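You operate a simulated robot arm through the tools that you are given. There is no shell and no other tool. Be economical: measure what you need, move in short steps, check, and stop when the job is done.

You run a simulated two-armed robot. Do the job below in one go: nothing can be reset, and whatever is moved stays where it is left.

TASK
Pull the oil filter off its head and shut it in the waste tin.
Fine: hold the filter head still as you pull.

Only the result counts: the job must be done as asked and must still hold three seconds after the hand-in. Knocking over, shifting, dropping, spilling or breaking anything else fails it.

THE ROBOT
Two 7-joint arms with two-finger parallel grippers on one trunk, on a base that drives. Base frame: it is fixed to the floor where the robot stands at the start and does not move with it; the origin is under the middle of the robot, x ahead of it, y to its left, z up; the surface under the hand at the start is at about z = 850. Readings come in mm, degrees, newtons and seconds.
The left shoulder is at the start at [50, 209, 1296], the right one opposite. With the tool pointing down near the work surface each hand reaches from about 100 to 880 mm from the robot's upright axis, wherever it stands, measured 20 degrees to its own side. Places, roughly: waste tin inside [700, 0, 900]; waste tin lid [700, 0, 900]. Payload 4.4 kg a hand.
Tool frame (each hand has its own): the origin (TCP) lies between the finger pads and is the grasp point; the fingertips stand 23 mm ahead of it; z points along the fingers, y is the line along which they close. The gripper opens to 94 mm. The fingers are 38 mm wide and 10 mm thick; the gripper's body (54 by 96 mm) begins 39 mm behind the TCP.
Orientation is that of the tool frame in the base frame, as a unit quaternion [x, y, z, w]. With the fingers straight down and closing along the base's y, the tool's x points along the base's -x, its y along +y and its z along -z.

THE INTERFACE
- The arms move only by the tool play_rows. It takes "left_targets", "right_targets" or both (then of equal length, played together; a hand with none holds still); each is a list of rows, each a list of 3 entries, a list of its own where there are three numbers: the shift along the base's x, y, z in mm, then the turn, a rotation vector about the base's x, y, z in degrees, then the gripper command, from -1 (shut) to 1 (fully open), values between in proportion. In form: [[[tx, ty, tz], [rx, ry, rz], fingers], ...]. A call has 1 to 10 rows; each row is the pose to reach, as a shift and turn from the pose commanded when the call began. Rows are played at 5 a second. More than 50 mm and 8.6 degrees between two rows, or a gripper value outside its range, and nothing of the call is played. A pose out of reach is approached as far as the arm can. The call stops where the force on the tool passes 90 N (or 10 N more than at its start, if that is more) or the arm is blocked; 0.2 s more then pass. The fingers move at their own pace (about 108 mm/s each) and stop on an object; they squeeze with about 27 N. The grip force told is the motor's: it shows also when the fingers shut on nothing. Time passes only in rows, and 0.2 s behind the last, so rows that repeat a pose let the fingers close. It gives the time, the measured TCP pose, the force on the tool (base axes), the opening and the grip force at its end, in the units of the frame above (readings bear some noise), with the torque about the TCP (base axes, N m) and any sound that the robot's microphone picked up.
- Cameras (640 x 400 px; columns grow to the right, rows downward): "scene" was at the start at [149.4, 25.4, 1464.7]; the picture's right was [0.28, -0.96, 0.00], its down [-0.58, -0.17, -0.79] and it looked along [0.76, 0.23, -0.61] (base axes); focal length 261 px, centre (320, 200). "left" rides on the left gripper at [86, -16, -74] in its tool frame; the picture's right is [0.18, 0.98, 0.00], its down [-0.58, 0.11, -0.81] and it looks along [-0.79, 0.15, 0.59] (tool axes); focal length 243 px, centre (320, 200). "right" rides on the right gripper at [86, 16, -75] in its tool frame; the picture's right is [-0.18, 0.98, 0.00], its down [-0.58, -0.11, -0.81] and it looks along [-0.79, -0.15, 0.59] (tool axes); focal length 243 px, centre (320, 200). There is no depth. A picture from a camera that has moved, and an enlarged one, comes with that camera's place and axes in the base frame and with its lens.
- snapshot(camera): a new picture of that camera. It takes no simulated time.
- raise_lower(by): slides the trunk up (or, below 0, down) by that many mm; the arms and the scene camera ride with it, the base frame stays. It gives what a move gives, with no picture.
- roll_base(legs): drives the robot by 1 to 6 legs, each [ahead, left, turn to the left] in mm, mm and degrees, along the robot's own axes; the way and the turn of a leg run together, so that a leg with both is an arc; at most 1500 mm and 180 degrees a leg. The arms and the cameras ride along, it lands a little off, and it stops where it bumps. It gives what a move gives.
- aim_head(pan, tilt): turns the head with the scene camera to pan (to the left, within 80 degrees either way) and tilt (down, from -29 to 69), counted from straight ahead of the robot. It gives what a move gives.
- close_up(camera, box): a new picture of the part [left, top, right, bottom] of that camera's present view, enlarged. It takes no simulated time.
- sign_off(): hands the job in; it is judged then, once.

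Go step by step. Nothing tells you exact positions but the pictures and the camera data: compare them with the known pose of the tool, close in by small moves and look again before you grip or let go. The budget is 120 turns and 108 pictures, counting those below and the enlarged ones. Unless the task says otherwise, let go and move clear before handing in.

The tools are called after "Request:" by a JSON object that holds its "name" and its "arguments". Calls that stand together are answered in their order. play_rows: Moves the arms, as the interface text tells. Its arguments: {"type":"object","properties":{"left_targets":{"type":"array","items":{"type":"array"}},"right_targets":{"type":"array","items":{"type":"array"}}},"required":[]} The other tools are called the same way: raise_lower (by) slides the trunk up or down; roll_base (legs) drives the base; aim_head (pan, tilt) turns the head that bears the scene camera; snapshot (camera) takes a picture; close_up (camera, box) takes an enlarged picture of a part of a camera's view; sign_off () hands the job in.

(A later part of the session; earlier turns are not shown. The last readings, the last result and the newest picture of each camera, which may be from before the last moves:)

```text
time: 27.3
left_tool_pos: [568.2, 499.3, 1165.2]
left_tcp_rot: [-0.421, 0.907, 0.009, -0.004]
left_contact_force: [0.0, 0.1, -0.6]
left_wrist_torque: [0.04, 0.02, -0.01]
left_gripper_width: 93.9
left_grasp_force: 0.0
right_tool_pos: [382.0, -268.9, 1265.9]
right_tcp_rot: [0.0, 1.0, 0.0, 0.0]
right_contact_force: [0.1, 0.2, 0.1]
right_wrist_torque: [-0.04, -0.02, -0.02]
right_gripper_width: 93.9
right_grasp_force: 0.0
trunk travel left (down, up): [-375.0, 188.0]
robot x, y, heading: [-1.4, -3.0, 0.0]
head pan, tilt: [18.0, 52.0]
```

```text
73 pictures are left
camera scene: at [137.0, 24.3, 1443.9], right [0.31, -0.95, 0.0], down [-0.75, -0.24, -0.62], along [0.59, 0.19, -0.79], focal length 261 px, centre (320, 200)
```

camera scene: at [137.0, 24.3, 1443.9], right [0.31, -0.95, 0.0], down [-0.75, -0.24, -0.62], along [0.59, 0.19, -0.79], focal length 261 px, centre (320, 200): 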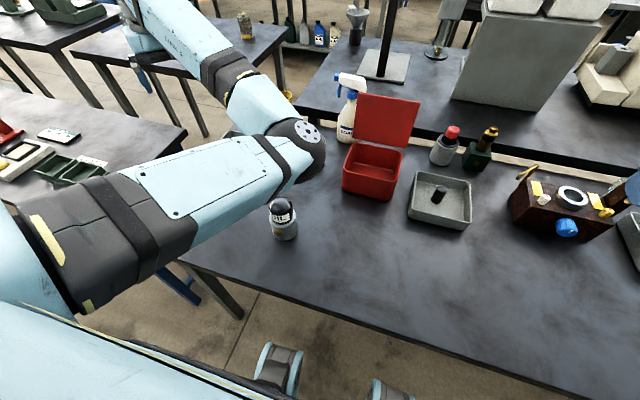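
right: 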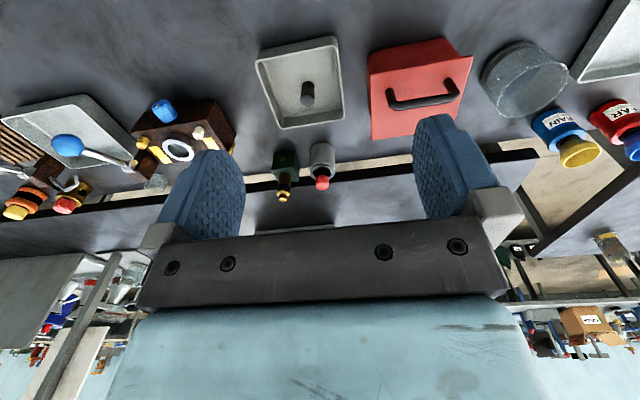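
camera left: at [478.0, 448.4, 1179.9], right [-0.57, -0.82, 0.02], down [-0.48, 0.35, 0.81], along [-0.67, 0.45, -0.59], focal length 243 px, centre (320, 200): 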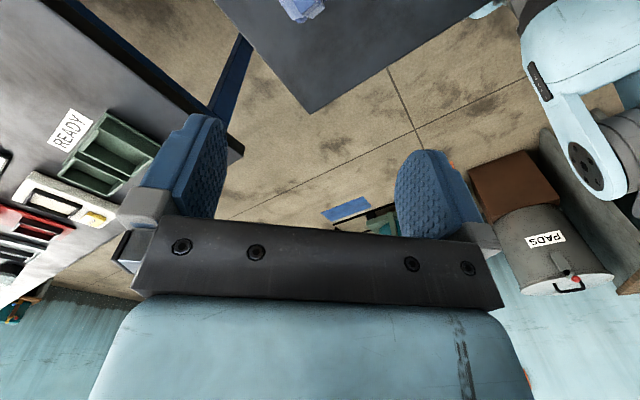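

The filter is untouched. I'll return the hand to its initial yaw to let the elbow drift back outward, then look.

Request:
{"name": "play_rows", "arguments": {"left_targets": [[[0, -10, 8], [0, 0, -8.3], 1], [[0, -20, 16], [0, 0, -16.6], 1], [[0, -30, 24], [0, 0, -25], 1], [[0, -40, 32], [0, 0, -33.3], 1], [[0, -60, 38], [0, 0, -41.6], 1], [[0, -80, 38], [0, 0, -50], 1], [[0, -80, 38], [0, 0, -50], 1], [[0, -80, 38], [0, 0, -50], 1]]}}

Request:
{"name": "snapshot", "arguments": {"camera": "scene"}}

```text
time: 29.1
left_tool_pos: [587.0, 460.6, 1198.4]
left_tcp_rot: [0.001, 1.0, 0.01, 0.0]
left_contact_force: [-0.4, -0.2, -0.1]
left_wrist_torque: [-0.03, 0.01, 0.0]
left_gripper_width: 94.1
left_grasp_force: 0.1
left hand out of reach, approached as far as the arm can: row 4, 5, 6, 7, 8
right_tool_pos: [381.9, -269.3, 1267.5]
right_tcp_rot: [-0.001, 1.0, 0.0, 0.0]
right_contact_force: [0.9, 0.2, -0.2]
right_wrist_torque: [0.02, 0.0, 0.04]
right_gripper_width: 94.1
right_grasp_force: 0.1
trunk travel left (down, up): [-375.0, 188.0]
robot x, y, heading: [0.1, 4.0, 0.4]
head pan, tilt: [18.0, 52.0]
```

```text
72 pictures are left
camera scene: at [136.7, 24.2, 1443.9], right [0.31, -0.95, 0.0], down [-0.75, -0.24, -0.62], along [0.59, 0.19, -0.79], focal length 261 px, centre (320, 200)
```

scene: 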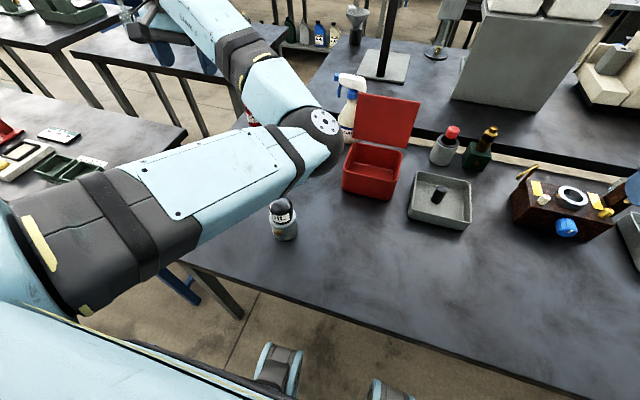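

The elbow is stuck inward at a wrist limit. I'll continue the yaw in the negative direction, which should drag the elbow outward again.

Request:
{"name": "play_rows", "arguments": {"left_targets": [[[0, 0, -10], [0, 0, -8.5], 1], [[0, 0, -20], [0, 0, -17], 1], [[0, 0, -30], [0, 0, -25.5], 1], [[0, 0, -40], [0, 0, -34], 1], [[0, 0, -50], [0, 0, -42.5], 1], [[0, 0, -50], [0, 0, -51], 1]]}}

Request:
{"name": "snapshot", "arguments": {"camera": "scene"}}

```text
time: 30.5
left_tool_pos: [588.6, 462.7, 1146.6]
left_tcp_rot: [0.431, 0.902, 0.007, 0.005]
left_contact_force: [-0.3, 0.6, -1.0]
left_wrist_torque: [-0.03, 0.01, 0.0]
left_gripper_width: 94.0
left_grasp_force: 0.1
right_tool_pos: [381.5, -268.8, 1266.7]
right_tcp_rot: [0.0, 1.0, 0.001, 0.0]
right_contact_force: [-0.6, -0.5, 0.5]
right_wrist_torque: [0.01, 0.0, -0.01]
right_gripper_width: 94.2
right_grasp_force: 0.1
trunk travel left (down, up): [-375.0, 188.0]
robot x, y, heading: [-1.4, -2.7, 0.2]
head pan, tilt: [18.0, 52.0]
```

```text
71 pictures are left
camera scene: at [136.6, 24.2, 1444.0], right [0.31, -0.95, 0.0], down [-0.75, -0.24, -0.62], along [0.59, 0.19, -0.79], focal length 261 px, centre (320, 200)
```

scene: 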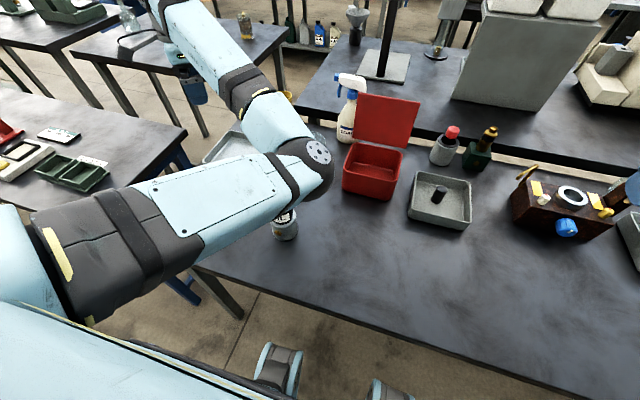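

No limit at −51°. I'll keep turning negative toward −136° here to provoke the elbow swing outward.

Request:
{"name": "play_rows", "arguments": {"left_targets": [[[0, 5, 0], [0, 0, -8.5], 1], [[0, 10, 0], [0, 0, -17], 1], [[0, 15, 0], [0, 0, -25.5], 1], [[0, 20, 0], [0, 0, -34], 1], [[0, 25, 0], [0, 0, -42.5], 1], [[0, 30, 0], [0, 0, -51], 1], [[0, 35, 0], [0, 0, -59.5], 1], [[0, 40, 0], [0, 0, -68], 1], [[0, 40, 0], [0, 0, -76.5], 1], [[0, 40, 0], [0, 0, -85], 1]]}}

Request:
{"name": "snapshot", "arguments": {"camera": "scene"}}

```text
time: 32.7
left_tool_pos: [702.3, 486.8, 1061.9]
left_tcp_rot: [0.925, 0.379, 0.008, 0.009]
left_contact_force: [0.0, -0.2, -0.4]
left_wrist_torque: [-0.04, 0.03, -0.01]
left_gripper_width: 94.1
left_grasp_force: 0.1
left hand out of reach, approached as far as the arm can: row 7, 8, 9, 10
right_tool_pos: [381.9, -267.6, 1267.1]
right_tcp_rot: [0.0, 1.0, -0.001, 0.0]
right_contact_force: [0.4, 0.5, 0.6]
right_wrist_torque: [-0.01, 0.01, -0.03]
right_gripper_width: 94.1
right_grasp_force: 0.1
trunk travel left (down, up): [-375.0, 188.0]
robot x, y, heading: [-1.8, 4.6, 0.1]
head pan, tilt: [18.0, 52.0]
```

```text
70 pictures are left
camera scene: at [137.4, 26.7, 1443.9], right [0.31, -0.95, 0.0], down [-0.75, -0.25, -0.61], along [0.58, 0.19, -0.79], focal length 261 px, centre (320, 200)
```

scene: 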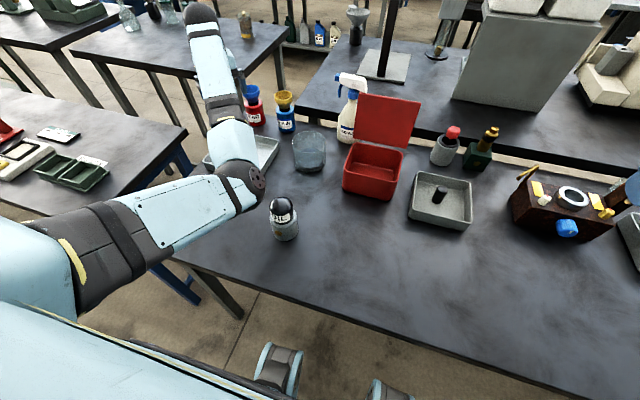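

It works: the elbow has swung outward. I'll continue a little further while drawing the hand back.

Request:
{"name": "play_rows", "arguments": {"left_targets": [[[-20, 5, 5], [0, 0, -6], 1], [[-40, 10, 10], [0, 0, -12], 1], [[-60, 15, 15], [0, 0, -18], 1], [[-80, 20, 20], [0, 0, -24], 1], [[-100, 25, 25], [0, 0, -30], 1], [[-120, 30, 30], [0, 0, -30], 1]]}}

Request:
{"name": "snapshot", "arguments": {"camera": "scene"}}

```text
time: 34.1
left_tool_pos: [583.8, 516.9, 1094.0]
left_tcp_rot: [0.993, 0.122, 0.0, 0.008]
left_contact_force: [0.9, -0.1, 0.8]
left_wrist_torque: [0.01, -0.01, 0.03]
left_gripper_width: 94.0
left_grasp_force: 0.0
left hand out of reach, approached as far as the arm can: row 1, 2, 3
right_tool_pos: [381.1, -271.0, 1265.3]
right_tcp_rot: [0.001, 1.0, 0.001, 0.0]
right_contact_force: [0.1, -0.8, 0.1]
right_wrist_torque: [0.03, -0.02, 0.0]
right_gripper_width: 94.0
right_grasp_force: 0.0
trunk travel left (down, up): [-375.0, 188.0]
robot x, y, heading: [-0.5, 0.0, -0.1]
head pan, tilt: [18.0, 52.0]
```

```text
69 pictures are left
camera scene: at [136.5, 22.2, 1444.0], right [0.31, -0.95, 0.0], down [-0.75, -0.24, -0.62], along [0.59, 0.19, -0.79], focal length 261 px, centre (320, 200)
```

scene: 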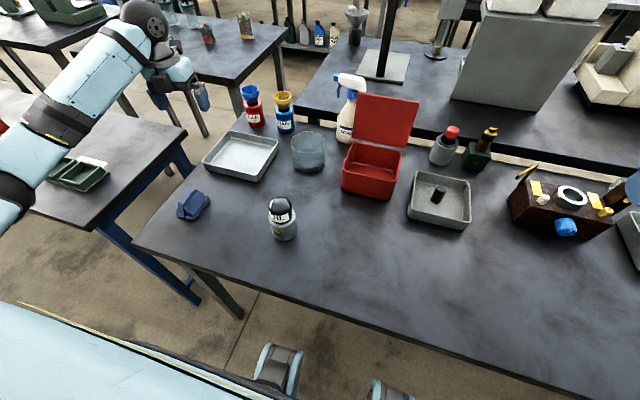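

The elbow is out again, and now at yaw −166° the hand can pitch up to point forward (+x), gripping the head's ±y sides away from the plug. I'll draw it back and pitch it up gradually.

Request:
{"name": "play_rows", "arguments": {"left_targets": [[[-30, -8, 3], [1.5, -5.8, 0], 1], [[-60, -16, 6], [2.9, -11.6, 0], 1], [[-90, -24, 9], [4.4, -17.5, 0], 1], [[-120, -32, 12], [5.8, -23.3, 0], 1], [[-150, -40, 15], [7.3, -29.1, 0], 1], [[-180, -48, 18], [8.7, -34.9, 0], 1], [[-205, -56, 21], [10.2, -40.7, 0], 1], [[-230, -64, 24], [11.6, -46.6, 0], 1]]}}

Request:
{"name": "snapshot", "arguments": {"camera": "scene"}}

```text
time: 35.9
left_tool_pos: [389.8, 483.6, 1104.2]
left_tcp_rot: [0.907, 0.108, 0.404, -0.041]
left_contact_force: [0.3, 0.0, -0.1]
left_wrist_torque: [-0.02, -0.02, -0.01]
left_gripper_width: 94.1
left_grasp_force: 0.0
left hand out of reach, approached as far as the arm can: row 7, 8
right_tool_pos: [381.5, -269.5, 1266.9]
right_tcp_rot: [-0.001, 1.0, 0.0, 0.0]
right_contact_force: [-0.1, -0.5, 0.2]
right_wrist_torque: [0.0, 0.05, -0.01]
right_gripper_width: 93.9
right_grasp_force: 0.0
trunk travel left (down, up): [-375.0, 188.0]
robot x, y, heading: [-2.6, 1.1, 0.3]
head pan, tilt: [18.0, 52.0]
```

```text
68 pictures are left
camera scene: at [136.5, 25.0, 1444.0], right [0.31, -0.95, 0.0], down [-0.75, -0.24, -0.62], along [0.59, 0.19, -0.79], focal length 261 px, centre (320, 200)
```

scene: 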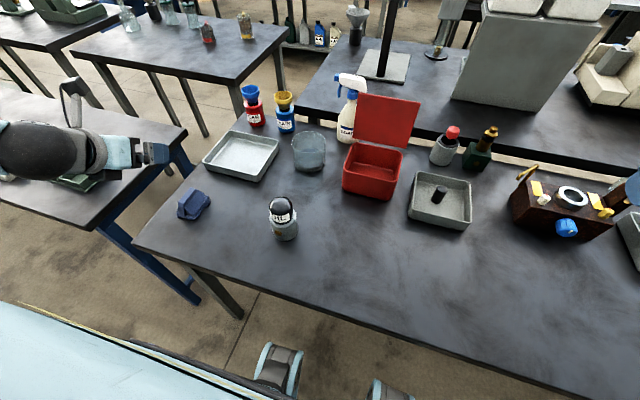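

The hand pitches fine but the arm is cramped so near the robot. I'll drive the base back 200 mm to give it room.

Request:
{"name": "roll_base", "arguments": {"legs": [[-200, 0, 0]]}}

Request:
{"name": "snapshot", "arguments": {"camera": "scene"}}

```text
time: 37.5
left_tool_pos: [189.0, 481.2, 1104.8]
left_tcp_rot: [0.908, 0.105, 0.404, -0.039]
left_contact_force: [0.2, 1.0, 0.1]
left_wrist_torque: [0.0, 0.02, -0.01]
left_gripper_width: 93.9
left_grasp_force: 0.0
right_tool_pos: [177.6, -269.2, 1266.6]
right_tcp_rot: [0.002, 1.0, 0.0, 0.0]
right_contact_force: [-0.4, -0.1, -0.1]
right_wrist_torque: [0.02, -0.03, 0.02]
right_gripper_width: 94.3
right_grasp_force: 0.0
trunk travel left (down, up): [-375.0, 188.0]
robot x, y, heading: [-202.6, -1.0, -0.3]
head pan, tilt: [18.0, 52.0]
```

```text
67 pictures are left
camera scene: at [-65.0, 23.8, 1443.9], right [0.3, -0.95, 0.0], down [-0.75, -0.24, -0.62], along [0.59, 0.19, -0.79], focal length 261 px, centre (320, 200)
```

scene: 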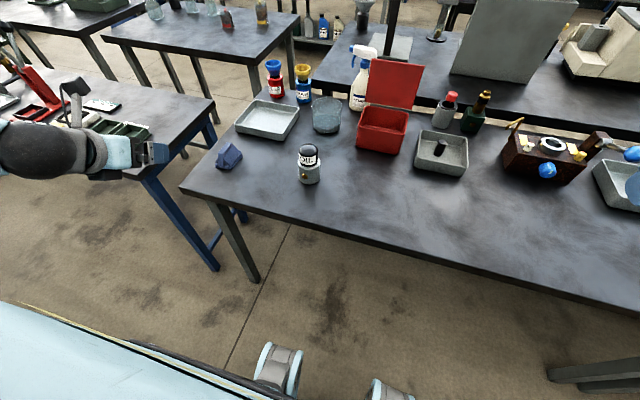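

Plenty of room now. Left hand goes to a stand-off at about [290, 200, 1000], pitched to 15° below horizontal, pointing at the filter.

Request:
{"name": "play_rows", "arguments": {"left_targets": [[[13, -35, -13], [0.7, -3.3, 0], 1], [[26, -70, -26], [1.4, -6.6, 0], 1], [[39, -105, -39], [2.1, -9.9, 0], 1], [[52, -140, -52], [2.8, -13.2, 0], 1], [[65, -175, -65], [3.5, -16.5, 0], 1], [[78, -210, -78], [4.2, -19.8, 0], 1], [[91, -245, -91], [4.9, -23.1, 0], 1], [[101, -281, -104], [5.6, -26.4, 0], 1]]}}

Request:
{"name": "snapshot", "arguments": {"camera": "scene"}}

Request:
{"name": "snapshot", "arguments": {"camera": "left"}}

```text
time: 39.3
left_tool_pos: [289.2, 198.8, 1002.1]
left_tcp_rot: [0.788, 0.091, 0.606, -0.059]
left_contact_force: [-0.4, 0.7, 0.7]
left_wrist_torque: [0.03, 0.04, 0.0]
left_gripper_width: 93.9
left_grasp_force: 0.1
left hand out of reach, approached as far as the arm can: row 1, 2
right_tool_pos: [178.4, -271.8, 1267.0]
right_tcp_rot: [0.002, 1.0, 0.0, 0.001]
right_contact_force: [0.2, 0.7, -0.1]
right_wrist_torque: [0.0, 0.01, -0.01]
right_gripper_width: 93.8
right_grasp_force: 0.0
trunk travel left (down, up): [-375.0, 188.0]
robot x, y, heading: [-199.9, -1.7, -0.3]
head pan, tilt: [18.0, 52.0]
```

```text
66 pictures are left
camera scene: at [-64.6, 22.7, 1444.0], right [0.3, -0.95, 0.0], down [-0.75, -0.24, -0.62], along [0.59, 0.19, -0.79], focal length 261 px, centre (320, 200)
```

scene: 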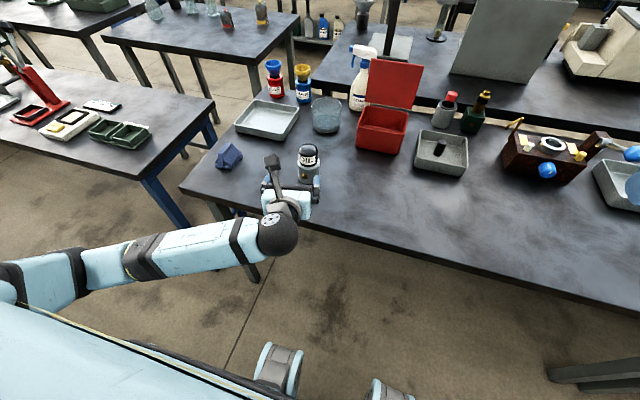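

```text
65 pictures are left
camera left: at [237.6, 204.9, 1105.3], right [0.26, -0.95, 0.19], down [-0.88, -0.31, -0.35], along [0.39, -0.08, -0.92], focal length 243 px, centre (320, 200)
```

left: 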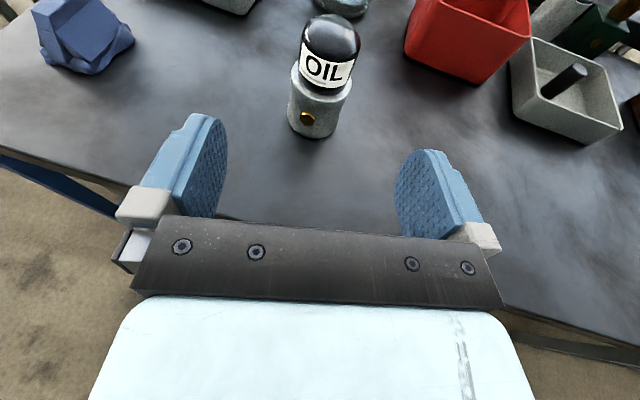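

The hand points neatly at the filter head, plug facing it. I'll enlarge from both cameras to refine the filter position.

Request:
{"name": "close_up", "arguments": {"camera": "left", "box": [270, 5, 390, 145]}}

Request:
{"name": "close_up", "arguments": {"camera": "scene", "box": [270, 125, 350, 195]}}

```text
2.86 times, centred on (330, 75) of left
camera zoom: at [237.6, 204.9, 1105.3], right [0.26, -0.95, 0.19], down [-0.88, -0.31, -0.35], along [0.39, -0.08, -0.92], focal length 693 px, centre (291, 557)
```

zoom: 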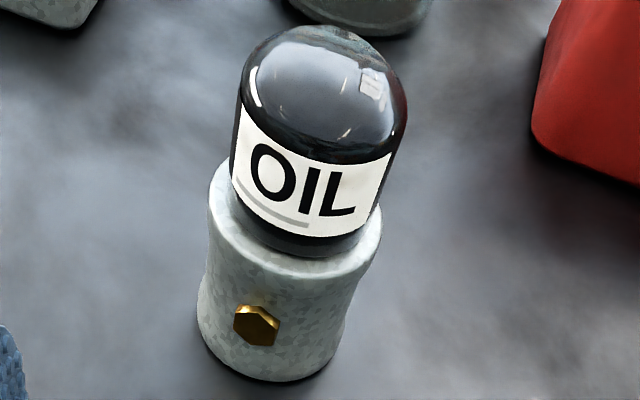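

```text
5.71 times, centred on (310, 160) of scene
camera zoom: at [-64.6, 22.7, 1444.0], right [0.3, -0.95, 0.0], down [-0.75, -0.24, -0.62], along [0.59, 0.19, -0.79], focal length 1493 px, centre (377, 429)
```

zoom: 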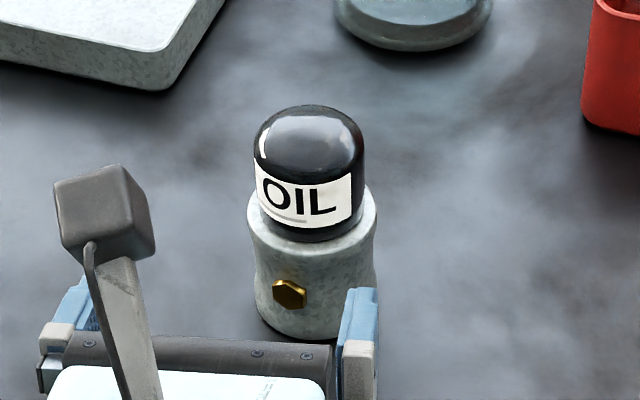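

Filter axis estimated at [453, 222], head top z≈912. I'll lower the left hand to z≈886 at a stand-off 115 mm short and check.

Request:
{"name": "play_rows", "arguments": {"left_targets": [[[10, -1, -40], [0, 0, 0], 1], [[24, -2, -80], [0, 0, 0], 1], [[38, -3, -116], [0, 0, 0], 1]]}}

Request:
{"name": "snapshot", "arguments": {"camera": "left"}}

Request:
{"name": "close_up", "arguments": {"camera": "scene", "box": [250, 115, 370, 215]}}

```text
time: 40.1
left_tool_pos: [328.0, 196.5, 886.2]
left_tcp_rot: [0.789, 0.092, 0.605, -0.059]
left_contact_force: [0.3, 0.1, 0.4]
left_wrist_torque: [0.0, -0.01, -0.01]
left_gripper_width: 93.9
left_grasp_force: 0.0
right_tool_pos: [178.4, -271.4, 1267.6]
right_tcp_rot: [0.003, 1.0, 0.0, 0.0]
right_contact_force: [-0.3, -0.3, -0.2]
right_wrist_torque: [0.0, 0.0, -0.01]
right_gripper_width: 94.1
right_grasp_force: 0.2
trunk travel left (down, up): [-375.0, 188.0]
robot x, y, heading: [-203.6, 1.5, -0.2]
head pan, tilt: [18.0, 52.0]
```

```text
62 pictures are left
camera left: at [275.1, 203.2, 990.0], right [0.26, -0.95, 0.2], down [-0.88, -0.31, -0.35], along [0.39, -0.08, -0.92], focal length 243 px, centre (320, 200)
```

left: 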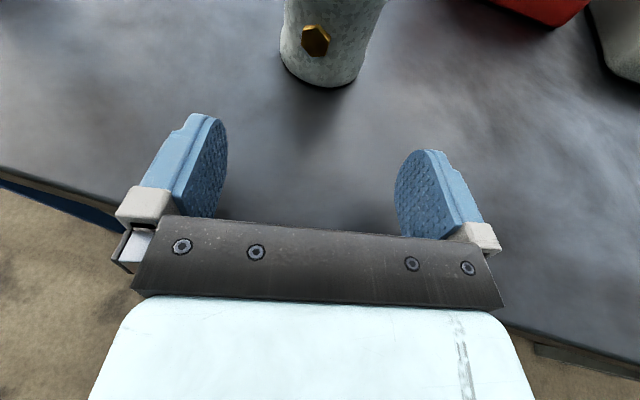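

```text
4.00 times, centred on (310, 165) of scene
camera zoom: at [-64.5, 23.9, 1443.9], right [0.31, -0.95, 0.0], down [-0.75, -0.24, -0.62], along [0.59, 0.19, -0.79], focal length 1045 px, centre (360, 340)
```

zoom: 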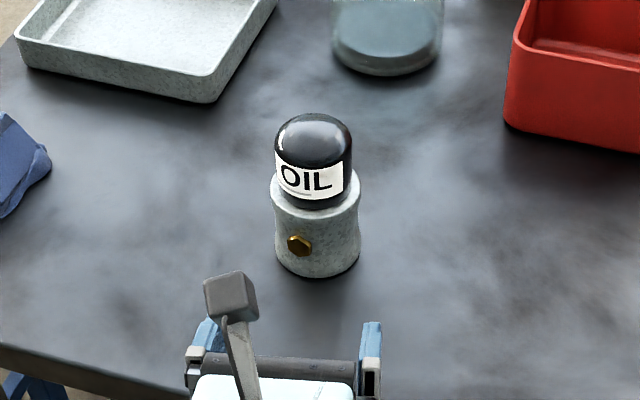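

Alignment looks right (axis ≈ [453, 222]). I'll advance 75 mm along the pointing direction and check the gaps.

Request:
{"name": "play_rows", "arguments": {"left_targets": [[[25, 5.3, 0], [0, 0, 0], 1], [[50, 10.6, 0], [0, 0, 0], 1], [[75, 16, 0], [0, 0, 0], 1]]}}

Request:
{"name": "snapshot", "arguments": {"camera": "left"}}

Request:
{"name": "close_up", "arguments": {"camera": "scene", "box": [270, 125, 350, 195]}}

```text
time: 40.9
left_tool_pos: [405.5, 212.9, 885.1]
left_tcp_rot: [0.789, 0.091, 0.605, -0.058]
left_contact_force: [0.3, -0.7, -0.1]
left_wrist_torque: [-0.01, 0.0, -0.02]
left_gripper_width: 94.3
left_grasp_force: 0.1
right_tool_pos: [179.1, -271.3, 1266.1]
right_tcp_rot: [0.003, 1.0, 0.0, 0.0]
right_contact_force: [0.4, -0.1, -0.1]
right_wrist_torque: [0.0, 0.0, 0.0]
right_gripper_width: 94.3
right_grasp_force: 0.1
trunk travel left (down, up): [-375.0, 188.0]
robot x, y, heading: [-200.9, -2.0, -0.3]
head pan, tilt: [18.0, 52.0]
```

```text
60 pictures are left
camera left: at [352.9, 220.1, 988.4], right [0.26, -0.95, 0.2], down [-0.88, -0.31, -0.35], along [0.39, -0.08, -0.92], focal length 243 px, centre (320, 200)
```

left: 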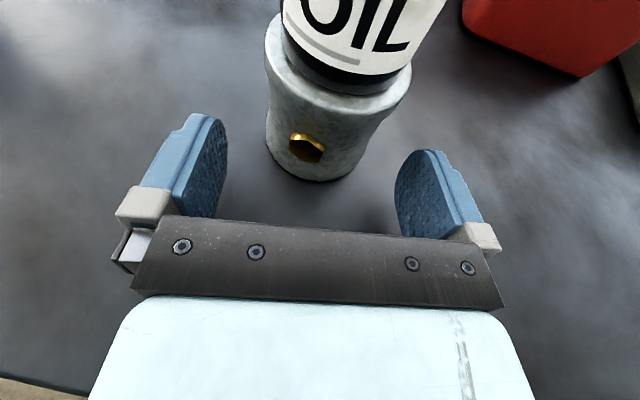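

```text
5.71 times, centred on (310, 160) of scene
camera zoom: at [-64.3, 23.7, 1443.9], right [0.31, -0.95, 0.0], down [-0.75, -0.24, -0.62], along [0.59, 0.19, -0.79], focal length 1493 px, centre (377, 429)
```

zoom: 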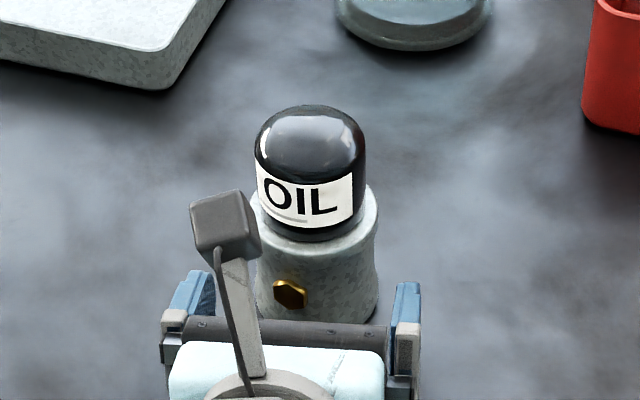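

Gaps look symmetric. I'll advance the last ~36 mm with fingers open and recheck.

Request:
{"name": "play_rows", "arguments": {"left_targets": [[[18, 3.8, 0], [0, 0, 0], 1], [[36, 7.7, 0], [0, 0, 0], 1]]}}

Request:
{"name": "snapshot", "arguments": {"camera": "left"}}

Request:
{"name": "close_up", "arguments": {"camera": "scene", "box": [270, 125, 350, 195]}}

```text
time: 41.5
left_tool_pos: [441.0, 221.0, 884.7]
left_tcp_rot: [0.789, 0.092, 0.604, -0.058]
left_contact_force: [0.4, -0.1, 0.8]
left_wrist_torque: [-0.03, 0.03, 0.03]
left_gripper_width: 94.1
left_grasp_force: 0.1
right_tool_pos: [179.1, -271.1, 1266.3]
right_tcp_rot: [0.003, 1.0, 0.001, 0.0]
right_contact_force: [-0.8, -0.5, -0.4]
right_wrist_torque: [-0.02, 0.01, 0.0]
right_gripper_width: 93.7
right_grasp_force: 0.0
trunk travel left (down, up): [-375.0, 188.0]
robot x, y, heading: [-202.9, -0.3, -0.4]
head pan, tilt: [18.0, 52.0]
```

```text
58 pictures are left
camera left: at [388.2, 227.7, 988.4], right [0.26, -0.95, 0.2], down [-0.88, -0.31, -0.35], along [0.39, -0.08, -0.92], focal length 243 px, centre (320, 200)
```

left: 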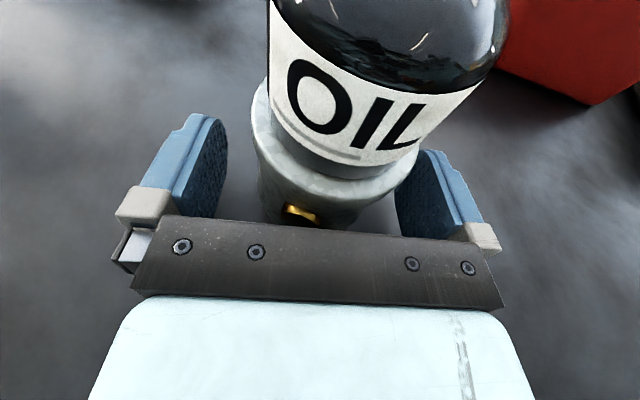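

```text
5.71 times, centred on (310, 160) of scene
camera zoom: at [-64.8, 23.8, 1443.9], right [0.31, -0.95, 0.0], down [-0.75, -0.24, -0.62], along [0.59, 0.19, -0.79], focal length 1493 px, centre (377, 429)
```

zoom: 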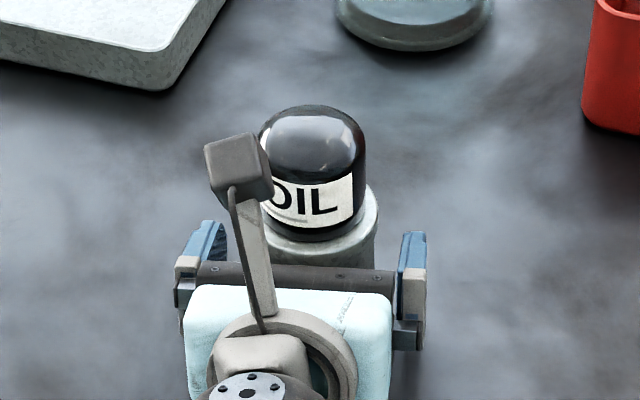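

Centred. I'll close the left fingers gradually on the head.

Request:
{"name": "play_rows", "arguments": {"left_targets": [[[0, 0, 0], [0, 0, 0], 0.55], [[0, 0, 0], [0, 0, 0], 0.48], [[0, 0, 0], [0, 0, 0], 0.42], [[0, 0, 0], [0, 0, 0], 0.36], [[0, 0, 0], [0, 0, 0], 0.3], [[0, 0, 0], [0, 0, 0], 0.24]]}}

Request:
{"name": "close_up", "arguments": {"camera": "scene", "box": [270, 125, 350, 195]}}

```text
time: 42.9
left_tool_pos: [440.5, 222.3, 885.1]
left_tcp_rot: [0.789, 0.091, 0.605, -0.059]
left_contact_force: [1.3, 0.0, 2.2]
left_wrist_torque: [0.24, 0.0, -0.01]
left_gripper_width: 65.2
left_grasp_force: 26.7
right_tool_pos: [178.0, -271.0, 1266.0]
right_tcp_rot: [0.003, 1.0, 0.0, 0.0]
right_contact_force: [-0.2, -0.2, 0.3]
right_wrist_torque: [-0.01, 0.02, -0.03]
right_gripper_width: 94.1
right_grasp_force: 0.0
trunk travel left (down, up): [-375.0, 188.0]
robot x, y, heading: [-204.0, -1.4, -0.2]
head pan, tilt: [18.0, 52.0]
```

```text
5.71 times, centred on (310, 160) of scene
camera zoom: at [-65.1, 23.8, 1444.0], right [0.31, -0.95, 0.0], down [-0.75, -0.24, -0.62], along [0.59, 0.19, -0.79], focal length 1493 px, centre (377, 429)
```

zoom: 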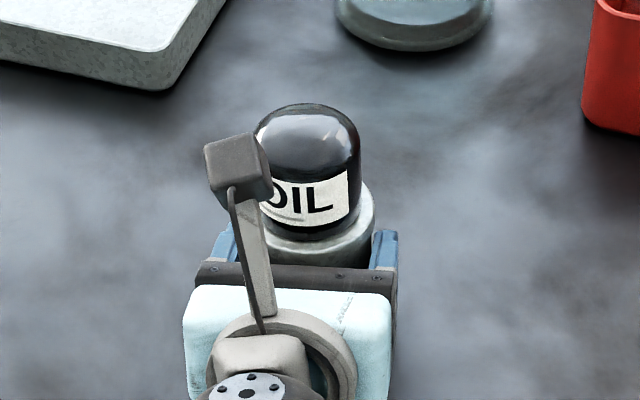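

The head is held (65 mm, moved under 2 mm). Now I tighten the left grip fully and bring the right hand over toward the filter, high up, yawed −22°.

Request:
{"name": "play_rows", "arguments": {"left_targets": [[[0, 0, 0], [0, 0, 0], 0], [[0, 0, 0], [0, 0, 0], -0.5], [[0, 0, 0], [0, 0, 0], -1], [[0, 0, 0], [0, 0, 0], -1], [[0, 0, 0], [0, 0, 0], -1], [[0, 0, 0], [0, 0, 0], -1], [[0, 0, 0], [0, 0, 0], -1], [[0, 0, 0], [0, 0, 0], -1], [[0, 0, 0], [0, 0, 0], -1], [[0, 0, 0], [0, 0, 0], -1]], "right_targets": [[[22, 42, -9], [0, 0, -2.2], 0.7], [[44, 84, -18], [0, 0, -4.4], 0.7], [[66, 126, -27], [0, 0, -6.6], 0.7], [[88, 168, -36], [0, 0, -8.8], 0.7], [[110, 210, -45], [0, 0, -11], 0.7], [[132, 252, -54], [0, 0, -13.2], 0.7], [[154, 294, -63], [0, 0, -15.4], 0.7], [[176, 336, -72], [0, 0, -17.6], 0.7], [[198, 378, -81], [0, 0, -19.8], 0.7], [[220, 420, -90], [0, 0, -22], 0.7]]}}

Request:
{"name": "snapshot", "arguments": {"camera": "scene"}}

Request:
{"name": "snapshot", "arguments": {"camera": "right"}}

```text
time: 45.1
left_tool_pos: [439.8, 221.7, 885.0]
left_tcp_rot: [0.789, 0.091, 0.605, -0.057]
left_contact_force: [2.3, -0.1, 2.4]
left_wrist_torque: [0.26, -0.09, -0.09]
left_gripper_width: 65.0
left_grasp_force: 27.0
right_tool_pos: [398.4, 151.9, 1175.4]
right_tcp_rot: [0.195, 0.981, -0.001, 0.0]
right_contact_force: [-0.6, -0.6, -0.4]
right_wrist_torque: [0.0, -0.02, 0.02]
right_gripper_width: 80.0
right_grasp_force: 0.1
trunk travel left (down, up): [-375.0, 188.0]
robot x, y, heading: [-204.7, -0.4, 0.1]
head pan, tilt: [18.0, 52.0]
```

```text
55 pictures are left
camera scene: at [-65.5, 25.3, 1444.0], right [0.3, -0.95, 0.0], down [-0.75, -0.24, -0.62], along [0.59, 0.19, -0.79], focal length 261 px, centre (320, 200)
```

scene: 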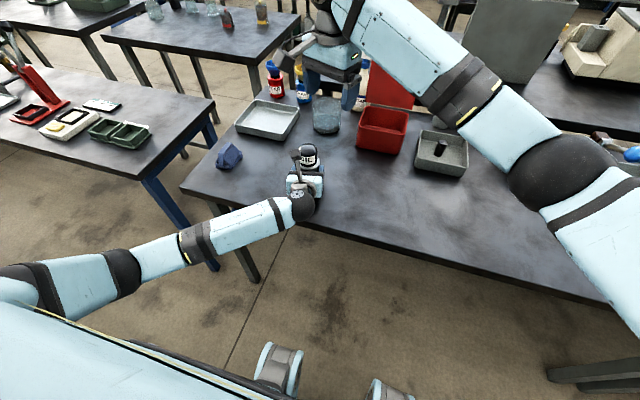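

```text
54 pictures are left
camera right: at [324.1, 200.7, 1250.1], right [0.54, 0.84, 0.0], down [0.5, -0.32, 0.81], along [0.68, -0.44, -0.59], focal length 243 px, centre (320, 200)
```

right: 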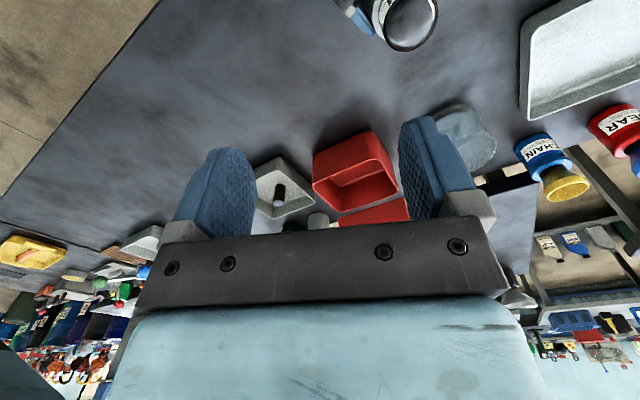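

Right arm is well placed. I'll centre it over the filter at z≈1080 and look.

Request:
{"name": "play_rows", "arguments": {"right_targets": [[[20, 27, -25], [0, 0, 0], 0.7], [[40, 54, -50], [0, 0, 0], 0.7], [[54, 73, -80], [0, 0, 0], 0.7], [[54, 73, -95], [0, 0, 0], 0.7]]}}

Request:
{"name": "snapshot", "arguments": {"camera": "right"}}

Request:
{"name": "close_up", "arguments": {"camera": "scene", "box": [250, 75, 370, 195]}}

Request:
{"name": "snapshot", "arguments": {"camera": "left"}}

```text
time: 46.1
left_tool_pos: [440.2, 220.3, 884.9]
left_tcp_rot: [0.788, 0.092, 0.606, -0.059]
left_contact_force: [-0.7, -0.6, 2.7]
left_wrist_torque: [0.27, 0.01, 0.07]
left_gripper_width: 65.0
left_grasp_force: 27.0
right_tool_pos: [451.0, 222.7, 1081.1]
right_tcp_rot: [0.193, 0.981, 0.0, 0.0]
right_contact_force: [-1.0, 0.2, 0.2]
right_wrist_torque: [0.02, -0.03, 0.0]
right_gripper_width: 80.0
right_grasp_force: 0.0
trunk travel left (down, up): [-375.0, 188.0]
robot x, y, heading: [-197.1, 7.0, 0.2]
head pan, tilt: [18.0, 52.0]
```

```text
53 pictures are left
camera right: at [376.8, 271.7, 1156.2], right [0.54, 0.84, 0.0], down [0.5, -0.32, 0.81], along [0.68, -0.44, -0.59], focal length 243 px, centre (320, 200)
```

right: 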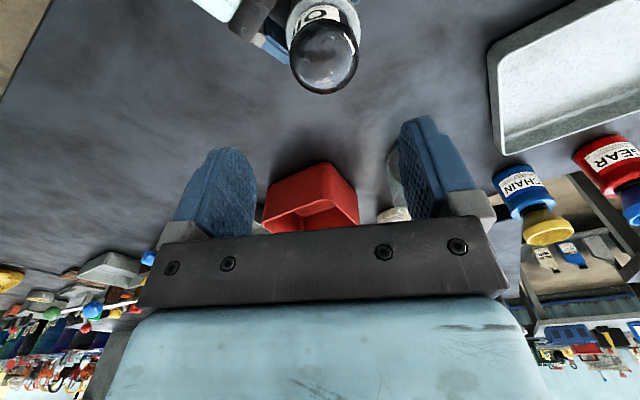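

```text
3.33 times, centred on (310, 135) of scene
camera zoom: at [-65.4, 23.6, 1444.0], right [0.31, -0.95, 0.0], down [-0.75, -0.24, -0.62], along [0.59, 0.19, -0.79], focal length 871 px, centre (353, 417)
```

zoom: 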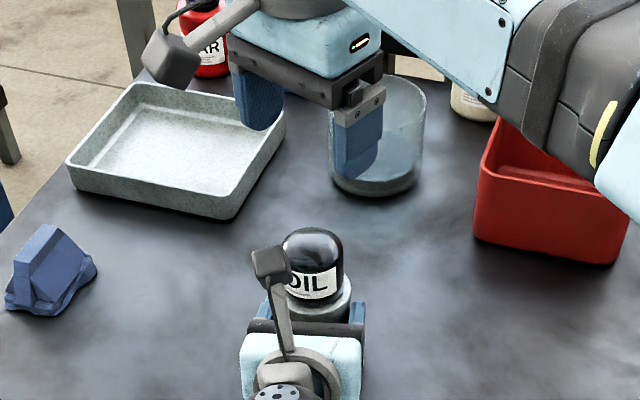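

```text
51 pictures are left
camera left: at [387.6, 227.9, 988.5], right [0.26, -0.95, 0.2], down [-0.88, -0.31, -0.35], along [0.39, -0.08, -0.92], focal length 243 px, centre (320, 200)
```

left: 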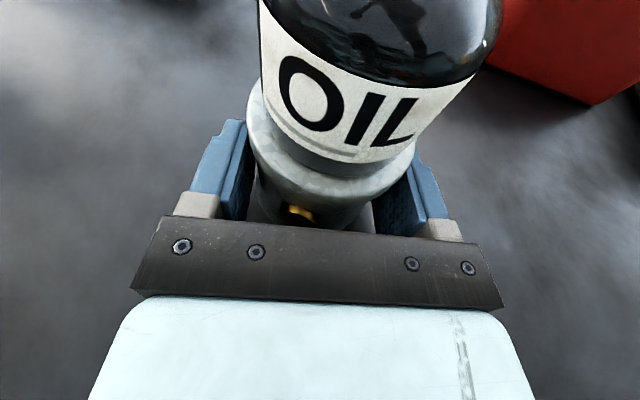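

Filter axis from the right camera: [455, 224], top ≈ 973. I'll correct by 3 mm and descend partway.

Request:
{"name": "play_rows", "arguments": {"right_targets": [[[3, 2, -30], [0, 0, 0], 0.7], [[3, 2, -60], [0, 0, 0], 0.7], [[3, 2, -85], [0, 0, 0], 0.7]]}}

Request:
{"name": "snapshot", "arguments": {"camera": "right"}}

Request:
{"name": "close_up", "arguments": {"camera": "scene", "box": [260, 95, 360, 195]}}

Request:
{"name": "snapshot", "arguments": {"camera": "left"}}

```text
time: 46.9
left_tool_pos: [438.5, 221.0, 884.9]
left_tcp_rot: [0.789, 0.091, 0.605, -0.06]
left_contact_force: [7.2, 2.8, -11.9]
left_wrist_torque: [0.05, -0.05, -0.56]
left_gripper_width: 65.1
left_grasp_force: 27.1
right_tool_pos: [451.5, 209.0, 991.1]
right_tcp_rot: [0.193, 0.981, 0.004, 0.004]
right_contact_force: [3.8, 0.4, 41.7]
right_wrist_torque: [1.73, -0.55, 0.24]
right_gripper_width: 81.1
right_grasp_force: 1.2
right hand out of reach, approached as far as the arm can: row 1, 2, 3
trunk travel left (down, up): [-375.0, 188.0]
robot x, y, heading: [-200.7, 0.0, -0.5]
head pan, tilt: [18.0, 52.0]
```

```text
50 pictures are left
camera right: at [375.8, 257.5, 1065.0], right [0.54, 0.84, 0.01], down [0.49, -0.33, 0.81], along [0.68, -0.43, -0.59], focal length 243 px, centre (320, 200)
```

right: 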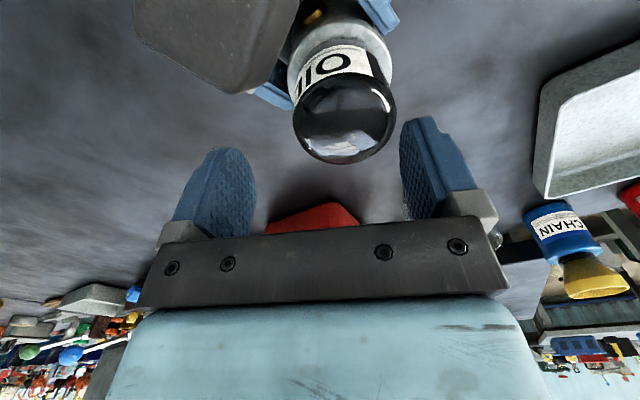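

```text
4.00 times, centred on (310, 145) of scene
camera zoom: at [-67.5, 21.4, 1445.1], right [0.3, -0.95, 0.0], down [-0.75, -0.24, -0.62], along [0.59, 0.19, -0.79], focal length 1045 px, centre (360, 420)
```

zoom: 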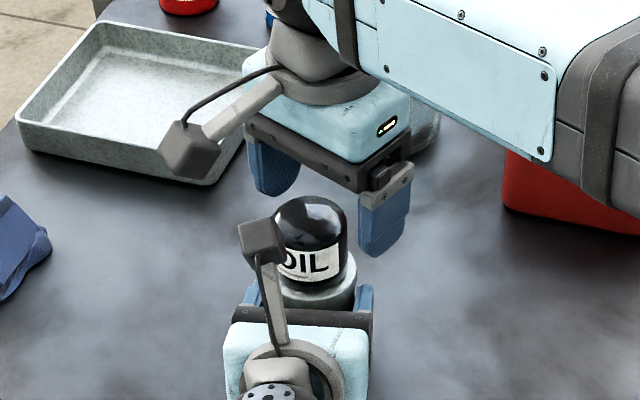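

```text
48 pictures are left
camera left: at [386.1, 226.8, 988.6], right [0.26, -0.95, 0.19], down [-0.88, -0.31, -0.35], along [0.39, -0.08, -0.92], focal length 243 px, centre (320, 200)
```

left: 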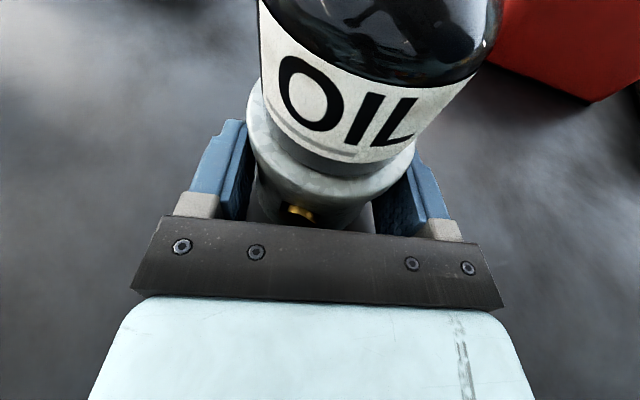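

The right hand ran out of sideways reach and a finger touched the dome (nothing moved). I'll raise it, release the head with the left hand and retreat, then shift the base left for a better stance.

Request:
{"name": "play_rows", "arguments": {"right_targets": [[[0, 0, 40], [0, 0, 0], 0.7], [[0, -15, 85], [0, 0, 0], 0.7], [[0, -30, 130], [0, 0, 0], 0.7], [[0, -60, 150], [0, 0, 0], 0.7]]}}

Request:
{"name": "play_rows", "arguments": {"left_targets": [[[0, 0, 0], [0, 0, 0], 0.5], [[0, 0, 0], [0, 0, 0], 1], [[0, 0, 0], [0, 0, 0], 1]]}}

Request:
{"name": "close_up", "arguments": {"camera": "scene", "box": [260, 95, 360, 195]}}

```text
time: 47.9
left_tool_pos: [440.4, 220.7, 885.3]
left_tcp_rot: [0.788, 0.092, 0.605, -0.06]
left_contact_force: [-0.5, -1.9, 0.6]
left_wrist_torque: [0.13, 0.0, 0.05]
left_gripper_width: 65.2
left_grasp_force: 26.6
right_tool_pos: [451.2, 147.0, 1135.9]
right_tcp_rot: [0.193, 0.981, 0.0, 0.0]
right_contact_force: [-0.3, 0.3, 1.1]
right_wrist_torque: [0.03, 0.02, 0.0]
right_gripper_width: 79.9
right_grasp_force: 0.0
trunk travel left (down, up): [-375.0, 188.0]
robot x, y, heading: [-202.3, -1.1, -0.3]
head pan, tilt: [18.0, 52.0]
```

```text
time: 48.7
left_tool_pos: [439.9, 220.9, 884.3]
left_tcp_rot: [0.788, 0.091, 0.606, -0.059]
left_contact_force: [0.2, 0.1, -0.7]
left_wrist_torque: [0.01, -0.03, -0.01]
left_gripper_width: 93.8
left_grasp_force: 0.0
right_tool_pos: [450.2, 148.7, 1135.5]
right_tcp_rot: [0.194, 0.981, 0.0, 0.0]
right_contact_force: [-0.6, -0.6, -0.1]
right_wrist_torque: [0.01, 0.01, -0.01]
right_gripper_width: 80.0
right_grasp_force: 0.0
trunk travel left (down, up): [-375.0, 188.0]
robot x, y, heading: [-201.4, 2.9, -0.1]
head pan, tilt: [18.0, 52.0]
```

```text
4.00 times, centred on (310, 145) of scene
camera zoom: at [-65.0, 23.8, 1444.0], right [0.31, -0.95, 0.0], down [-0.75, -0.24, -0.62], along [0.59, 0.19, -0.79], focal length 1045 px, centre (360, 420)
```

zoom: 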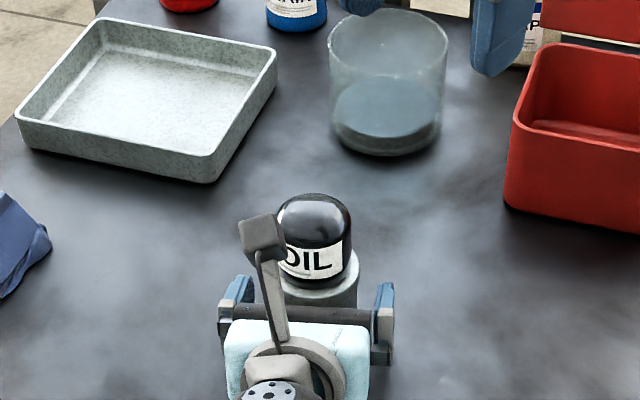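

Both released cleanly and the head stayed. Retract the left hand, then shift the base 50 mm ahead and 100 mm left.

Request:
{"name": "play_rows", "arguments": {"left_targets": [[[-30, -6.4, 0], [0, 0, 0], 1], [[-60, -12.8, 0], [0, 0, 0], 1], [[-90, -19, 0], [0, 0, 0], 1], [[-120, -25.6, 0], [0, 0, 0], 1], [[-145, -27, 35], [0, 0, 0], 1], [[-155, -28, 80], [0, 0, 0], 1]]}}

Request:
{"name": "roll_base", "arguments": {"legs": [[50, 100, 0]]}}

Request:
{"name": "snapshot", "arguments": {"camera": "scene"}}

Request:
{"name": "snapshot", "arguments": {"camera": "left"}}

```text
time: 50.1
left_tool_pos: [284.2, 192.5, 965.4]
left_tcp_rot: [0.788, 0.091, 0.606, -0.059]
left_contact_force: [-0.2, 0.4, 0.4]
left_wrist_torque: [0.04, 0.01, 0.05]
left_gripper_width: 94.2
left_grasp_force: 0.1
right_tool_pos: [451.1, 147.4, 1136.2]
right_tcp_rot: [0.193, 0.981, 0.0, 0.0]
right_contact_force: [1.1, 0.8, -1.3]
right_wrist_torque: [-0.01, -0.02, 0.02]
right_gripper_width: 79.8
right_grasp_force: 0.0
trunk travel left (down, up): [-375.0, 188.0]
robot x, y, heading: [-204.3, 4.1, -0.3]
head pan, tilt: [18.0, 52.0]
```

```text
time: 51.6
left_tool_pos: [335.4, 293.9, 965.6]
left_tcp_rot: [0.789, 0.092, 0.604, -0.059]
left_contact_force: [-0.6, 0.9, 0.3]
left_wrist_torque: [-0.01, -0.04, 0.02]
left_gripper_width: 93.8
left_grasp_force: 0.1
right_tool_pos: [502.5, 250.9, 1135.4]
right_tcp_rot: [0.193, 0.981, 0.0, 0.0]
right_contact_force: [0.4, -0.8, -0.1]
right_wrist_torque: [-0.02, -0.02, 0.01]
right_gripper_width: 80.0
right_grasp_force: 0.0
trunk travel left (down, up): [-375.0, 188.0]
robot x, y, heading: [-150.4, 104.4, -0.0]
head pan, tilt: [18.0, 52.0]
```

```text
46 pictures are left
camera scene: at [-14.1, 125.6, 1443.9], right [0.31, -0.95, 0.0], down [-0.75, -0.24, -0.62], along [0.59, 0.19, -0.79], focal length 261 px, centre (320, 200)
```

scene: 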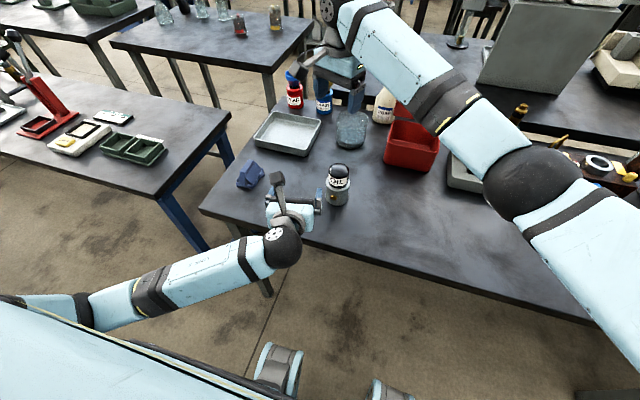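

```text
45 pictures are left
camera left: at [283.2, 301.2, 1069.5], right [0.26, -0.95, 0.2], down [-0.88, -0.31, -0.35], along [0.39, -0.08, -0.92], focal length 243 px, centre (320, 200)
```

left: 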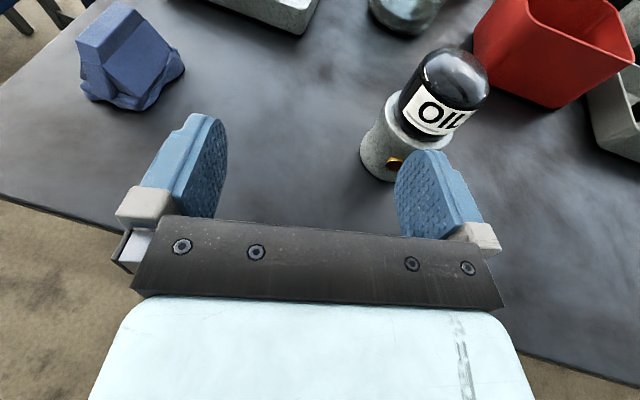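

Good stance. I'll test the right hand's reach just above the filter (tips above its top), then back up a little.

Request:
{"name": "play_rows", "arguments": {"right_targets": [[[-24, -13, -30], [0, 0, 0], 0.7], [[-48, -26, -60], [0, 0, 0], 0.7], [[-48, -26, -100], [0, 0, 0], 0.7], [[-48, -26, -130], [0, 0, 0], 0.7]]}}

Request:
{"name": "snapshot", "arguments": {"camera": "right"}}

```text
time: 52.6
left_tool_pos: [336.6, 296.0, 966.8]
left_tcp_rot: [0.788, 0.092, 0.606, -0.059]
left_contact_force: [0.2, 0.1, -0.4]
left_wrist_torque: [0.03, 0.01, 0.0]
left_gripper_width: 94.0
left_grasp_force: 0.0
right_tool_pos: [454.1, 224.7, 1007.8]
right_tcp_rot: [0.193, 0.981, 0.0, 0.001]
right_contact_force: [-0.2, 0.4, 0.7]
right_wrist_torque: [0.0, 0.0, 0.02]
right_gripper_width: 79.7
right_grasp_force: 0.1
trunk travel left (down, up): [-375.0, 188.0]
robot x, y, heading: [-153.3, 99.8, -0.1]
head pan, tilt: [18.0, 52.0]
```

```text
44 pictures are left
camera right: at [380.7, 272.4, 1082.1], right [0.54, 0.84, 0.0], down [0.5, -0.32, 0.81], along [0.68, -0.44, -0.59], focal length 243 px, centre (320, 200)
```

right: 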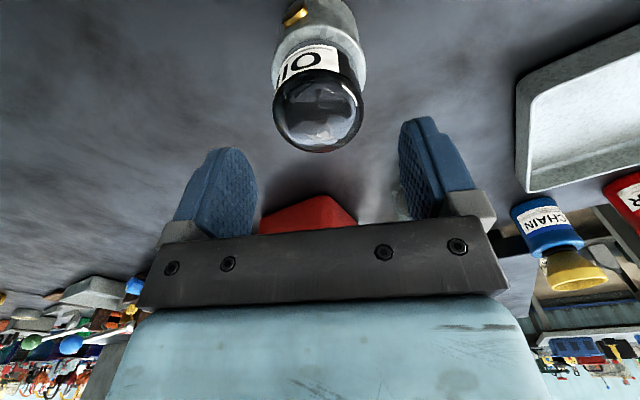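

Reach is good and alignment within 1 mm. Now raise the right hand and take the left hand back to its stand-off before the head.

Request:
{"name": "play_rows", "arguments": {"left_targets": [[[-2, -33, 0], [0, 0, 0], 1], [[-4, -66, 0], [0, 0, 0], 1], [[-7, -98, -10], [0, 0, 0], 1], [[-7, -98, -45], [0, 0, 0], 1], [[-7, -98, -81], [0, 0, 0], 1]], "right_targets": [[[0, 0, 40], [0, 0, 0], 0.7], [[0, 0, 70], [0, 0, 0], 0.7], [[0, 0, 80], [0, 0, 0], 0.7], [[0, 0, 80], [0, 0, 0], 0.7], [[0, 0, 80], [0, 0, 0], 0.7]]}}

Request:
{"name": "snapshot", "arguments": {"camera": "left"}}

```text
time: 53.8
left_tool_pos: [328.1, 195.3, 883.7]
left_tcp_rot: [0.788, 0.093, 0.605, -0.06]
left_contact_force: [0.6, -0.2, 0.2]
left_wrist_torque: [0.01, 0.01, -0.02]
left_gripper_width: 94.2
left_grasp_force: 0.0
right_tool_pos: [454.8, 223.0, 1088.5]
right_tcp_rot: [0.193, 0.981, 0.0, 0.001]
right_contact_force: [0.3, 0.2, -0.5]
right_wrist_torque: [0.0, 0.01, 0.02]
right_gripper_width: 79.9
right_grasp_force: 0.1
trunk travel left (down, up): [-375.0, 188.0]
robot x, y, heading: [-151.8, 101.4, -0.2]
head pan, tilt: [18.0, 52.0]
```

```text
43 pictures are left
camera left: at [274.7, 202.0, 987.7], right [0.26, -0.95, 0.2], down [-0.88, -0.31, -0.35], along [0.39, -0.08, -0.92], focal length 243 px, centre (320, 200)
```

left: 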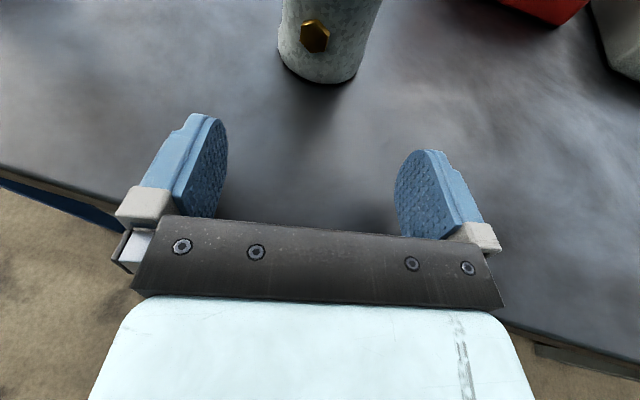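

Same picture as before. Advance to the gripping pose and close gradually.

Request:
{"name": "play_rows", "arguments": {"left_targets": [[[28, 6.4, 1], [0, 0, 0], 1], [[56, 12.8, 1], [0, 0, 0], 1], [[84, 19.2, 1], [0, 0, 0], 1], [[112.5, 25.7, 1], [0, 0, 0], 1], [[112.5, 25.7, 1], [0, 0, 0], 1]]}}

Request:
{"name": "snapshot", "arguments": {"camera": "left"}}

Request:
{"name": "play_rows", "arguments": {"left_targets": [[[0, 0, 0], [0, 0, 0], 0.55], [[0, 0, 0], [0, 0, 0], 0.48], [[0, 0, 0], [0, 0, 0], 0.42], [[0, 0, 0], [0, 0, 0], 0.36], [[0, 0, 0], [0, 0, 0], 0.2], [[0, 0, 0], [0, 0, 0], -1], [[0, 0, 0], [0, 0, 0], -1]]}}

```text
time: 55.0
left_tool_pos: [439.8, 222.5, 887.1]
left_tcp_rot: [0.788, 0.092, 0.606, -0.059]
left_contact_force: [-0.4, -0.5, -0.5]
left_wrist_torque: [0.03, -0.01, -0.02]
left_gripper_width: 94.2
left_grasp_force: 0.0
right_tool_pos: [454.2, 222.8, 1087.7]
right_tcp_rot: [0.192, 0.981, 0.001, 0.0]
right_contact_force: [-0.2, 0.1, 0.0]
right_wrist_torque: [-0.01, -0.02, -0.01]
right_gripper_width: 79.9
right_grasp_force: 0.0
trunk travel left (down, up): [-375.0, 188.0]
robot x, y, heading: [-153.5, 103.7, -0.1]
head pan, tilt: [18.0, 52.0]
```

```text
42 pictures are left
camera left: at [387.7, 229.3, 991.0], right [0.26, -0.95, 0.2], down [-0.88, -0.31, -0.35], along [0.39, -0.08, -0.92], focal length 243 px, centre (320, 200)
```

left: 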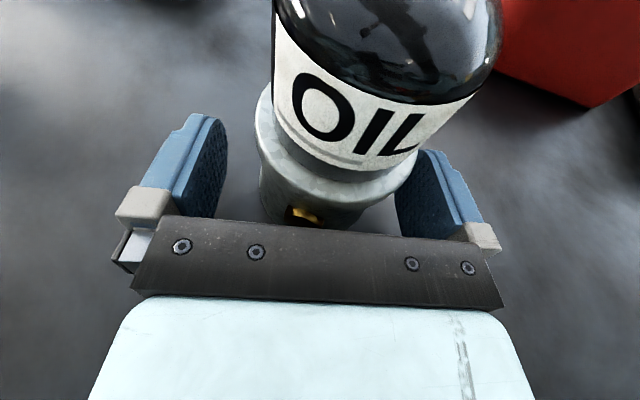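

```text
time: 56.6
left_tool_pos: [440.7, 223.2, 888.1]
left_tcp_rot: [0.789, 0.092, 0.605, -0.059]
left_contact_force: [1.2, 0.9, 2.9]
left_wrist_torque: [0.22, -0.04, -0.06]
left_gripper_width: 65.2
left_grasp_force: 26.5
right_tool_pos: [455.4, 222.3, 1087.1]
right_tcp_rot: [0.192, 0.981, 0.001, 0.0]
right_contact_force: [-0.3, 0.3, 0.2]
right_wrist_torque: [-0.01, 0.02, 0.01]
right_gripper_width: 79.9
right_grasp_force: 0.0
trunk travel left (down, up): [-375.0, 188.0]
robot x, y, heading: [-154.8, 106.9, -0.3]
head pan, tilt: [18.0, 52.0]
```

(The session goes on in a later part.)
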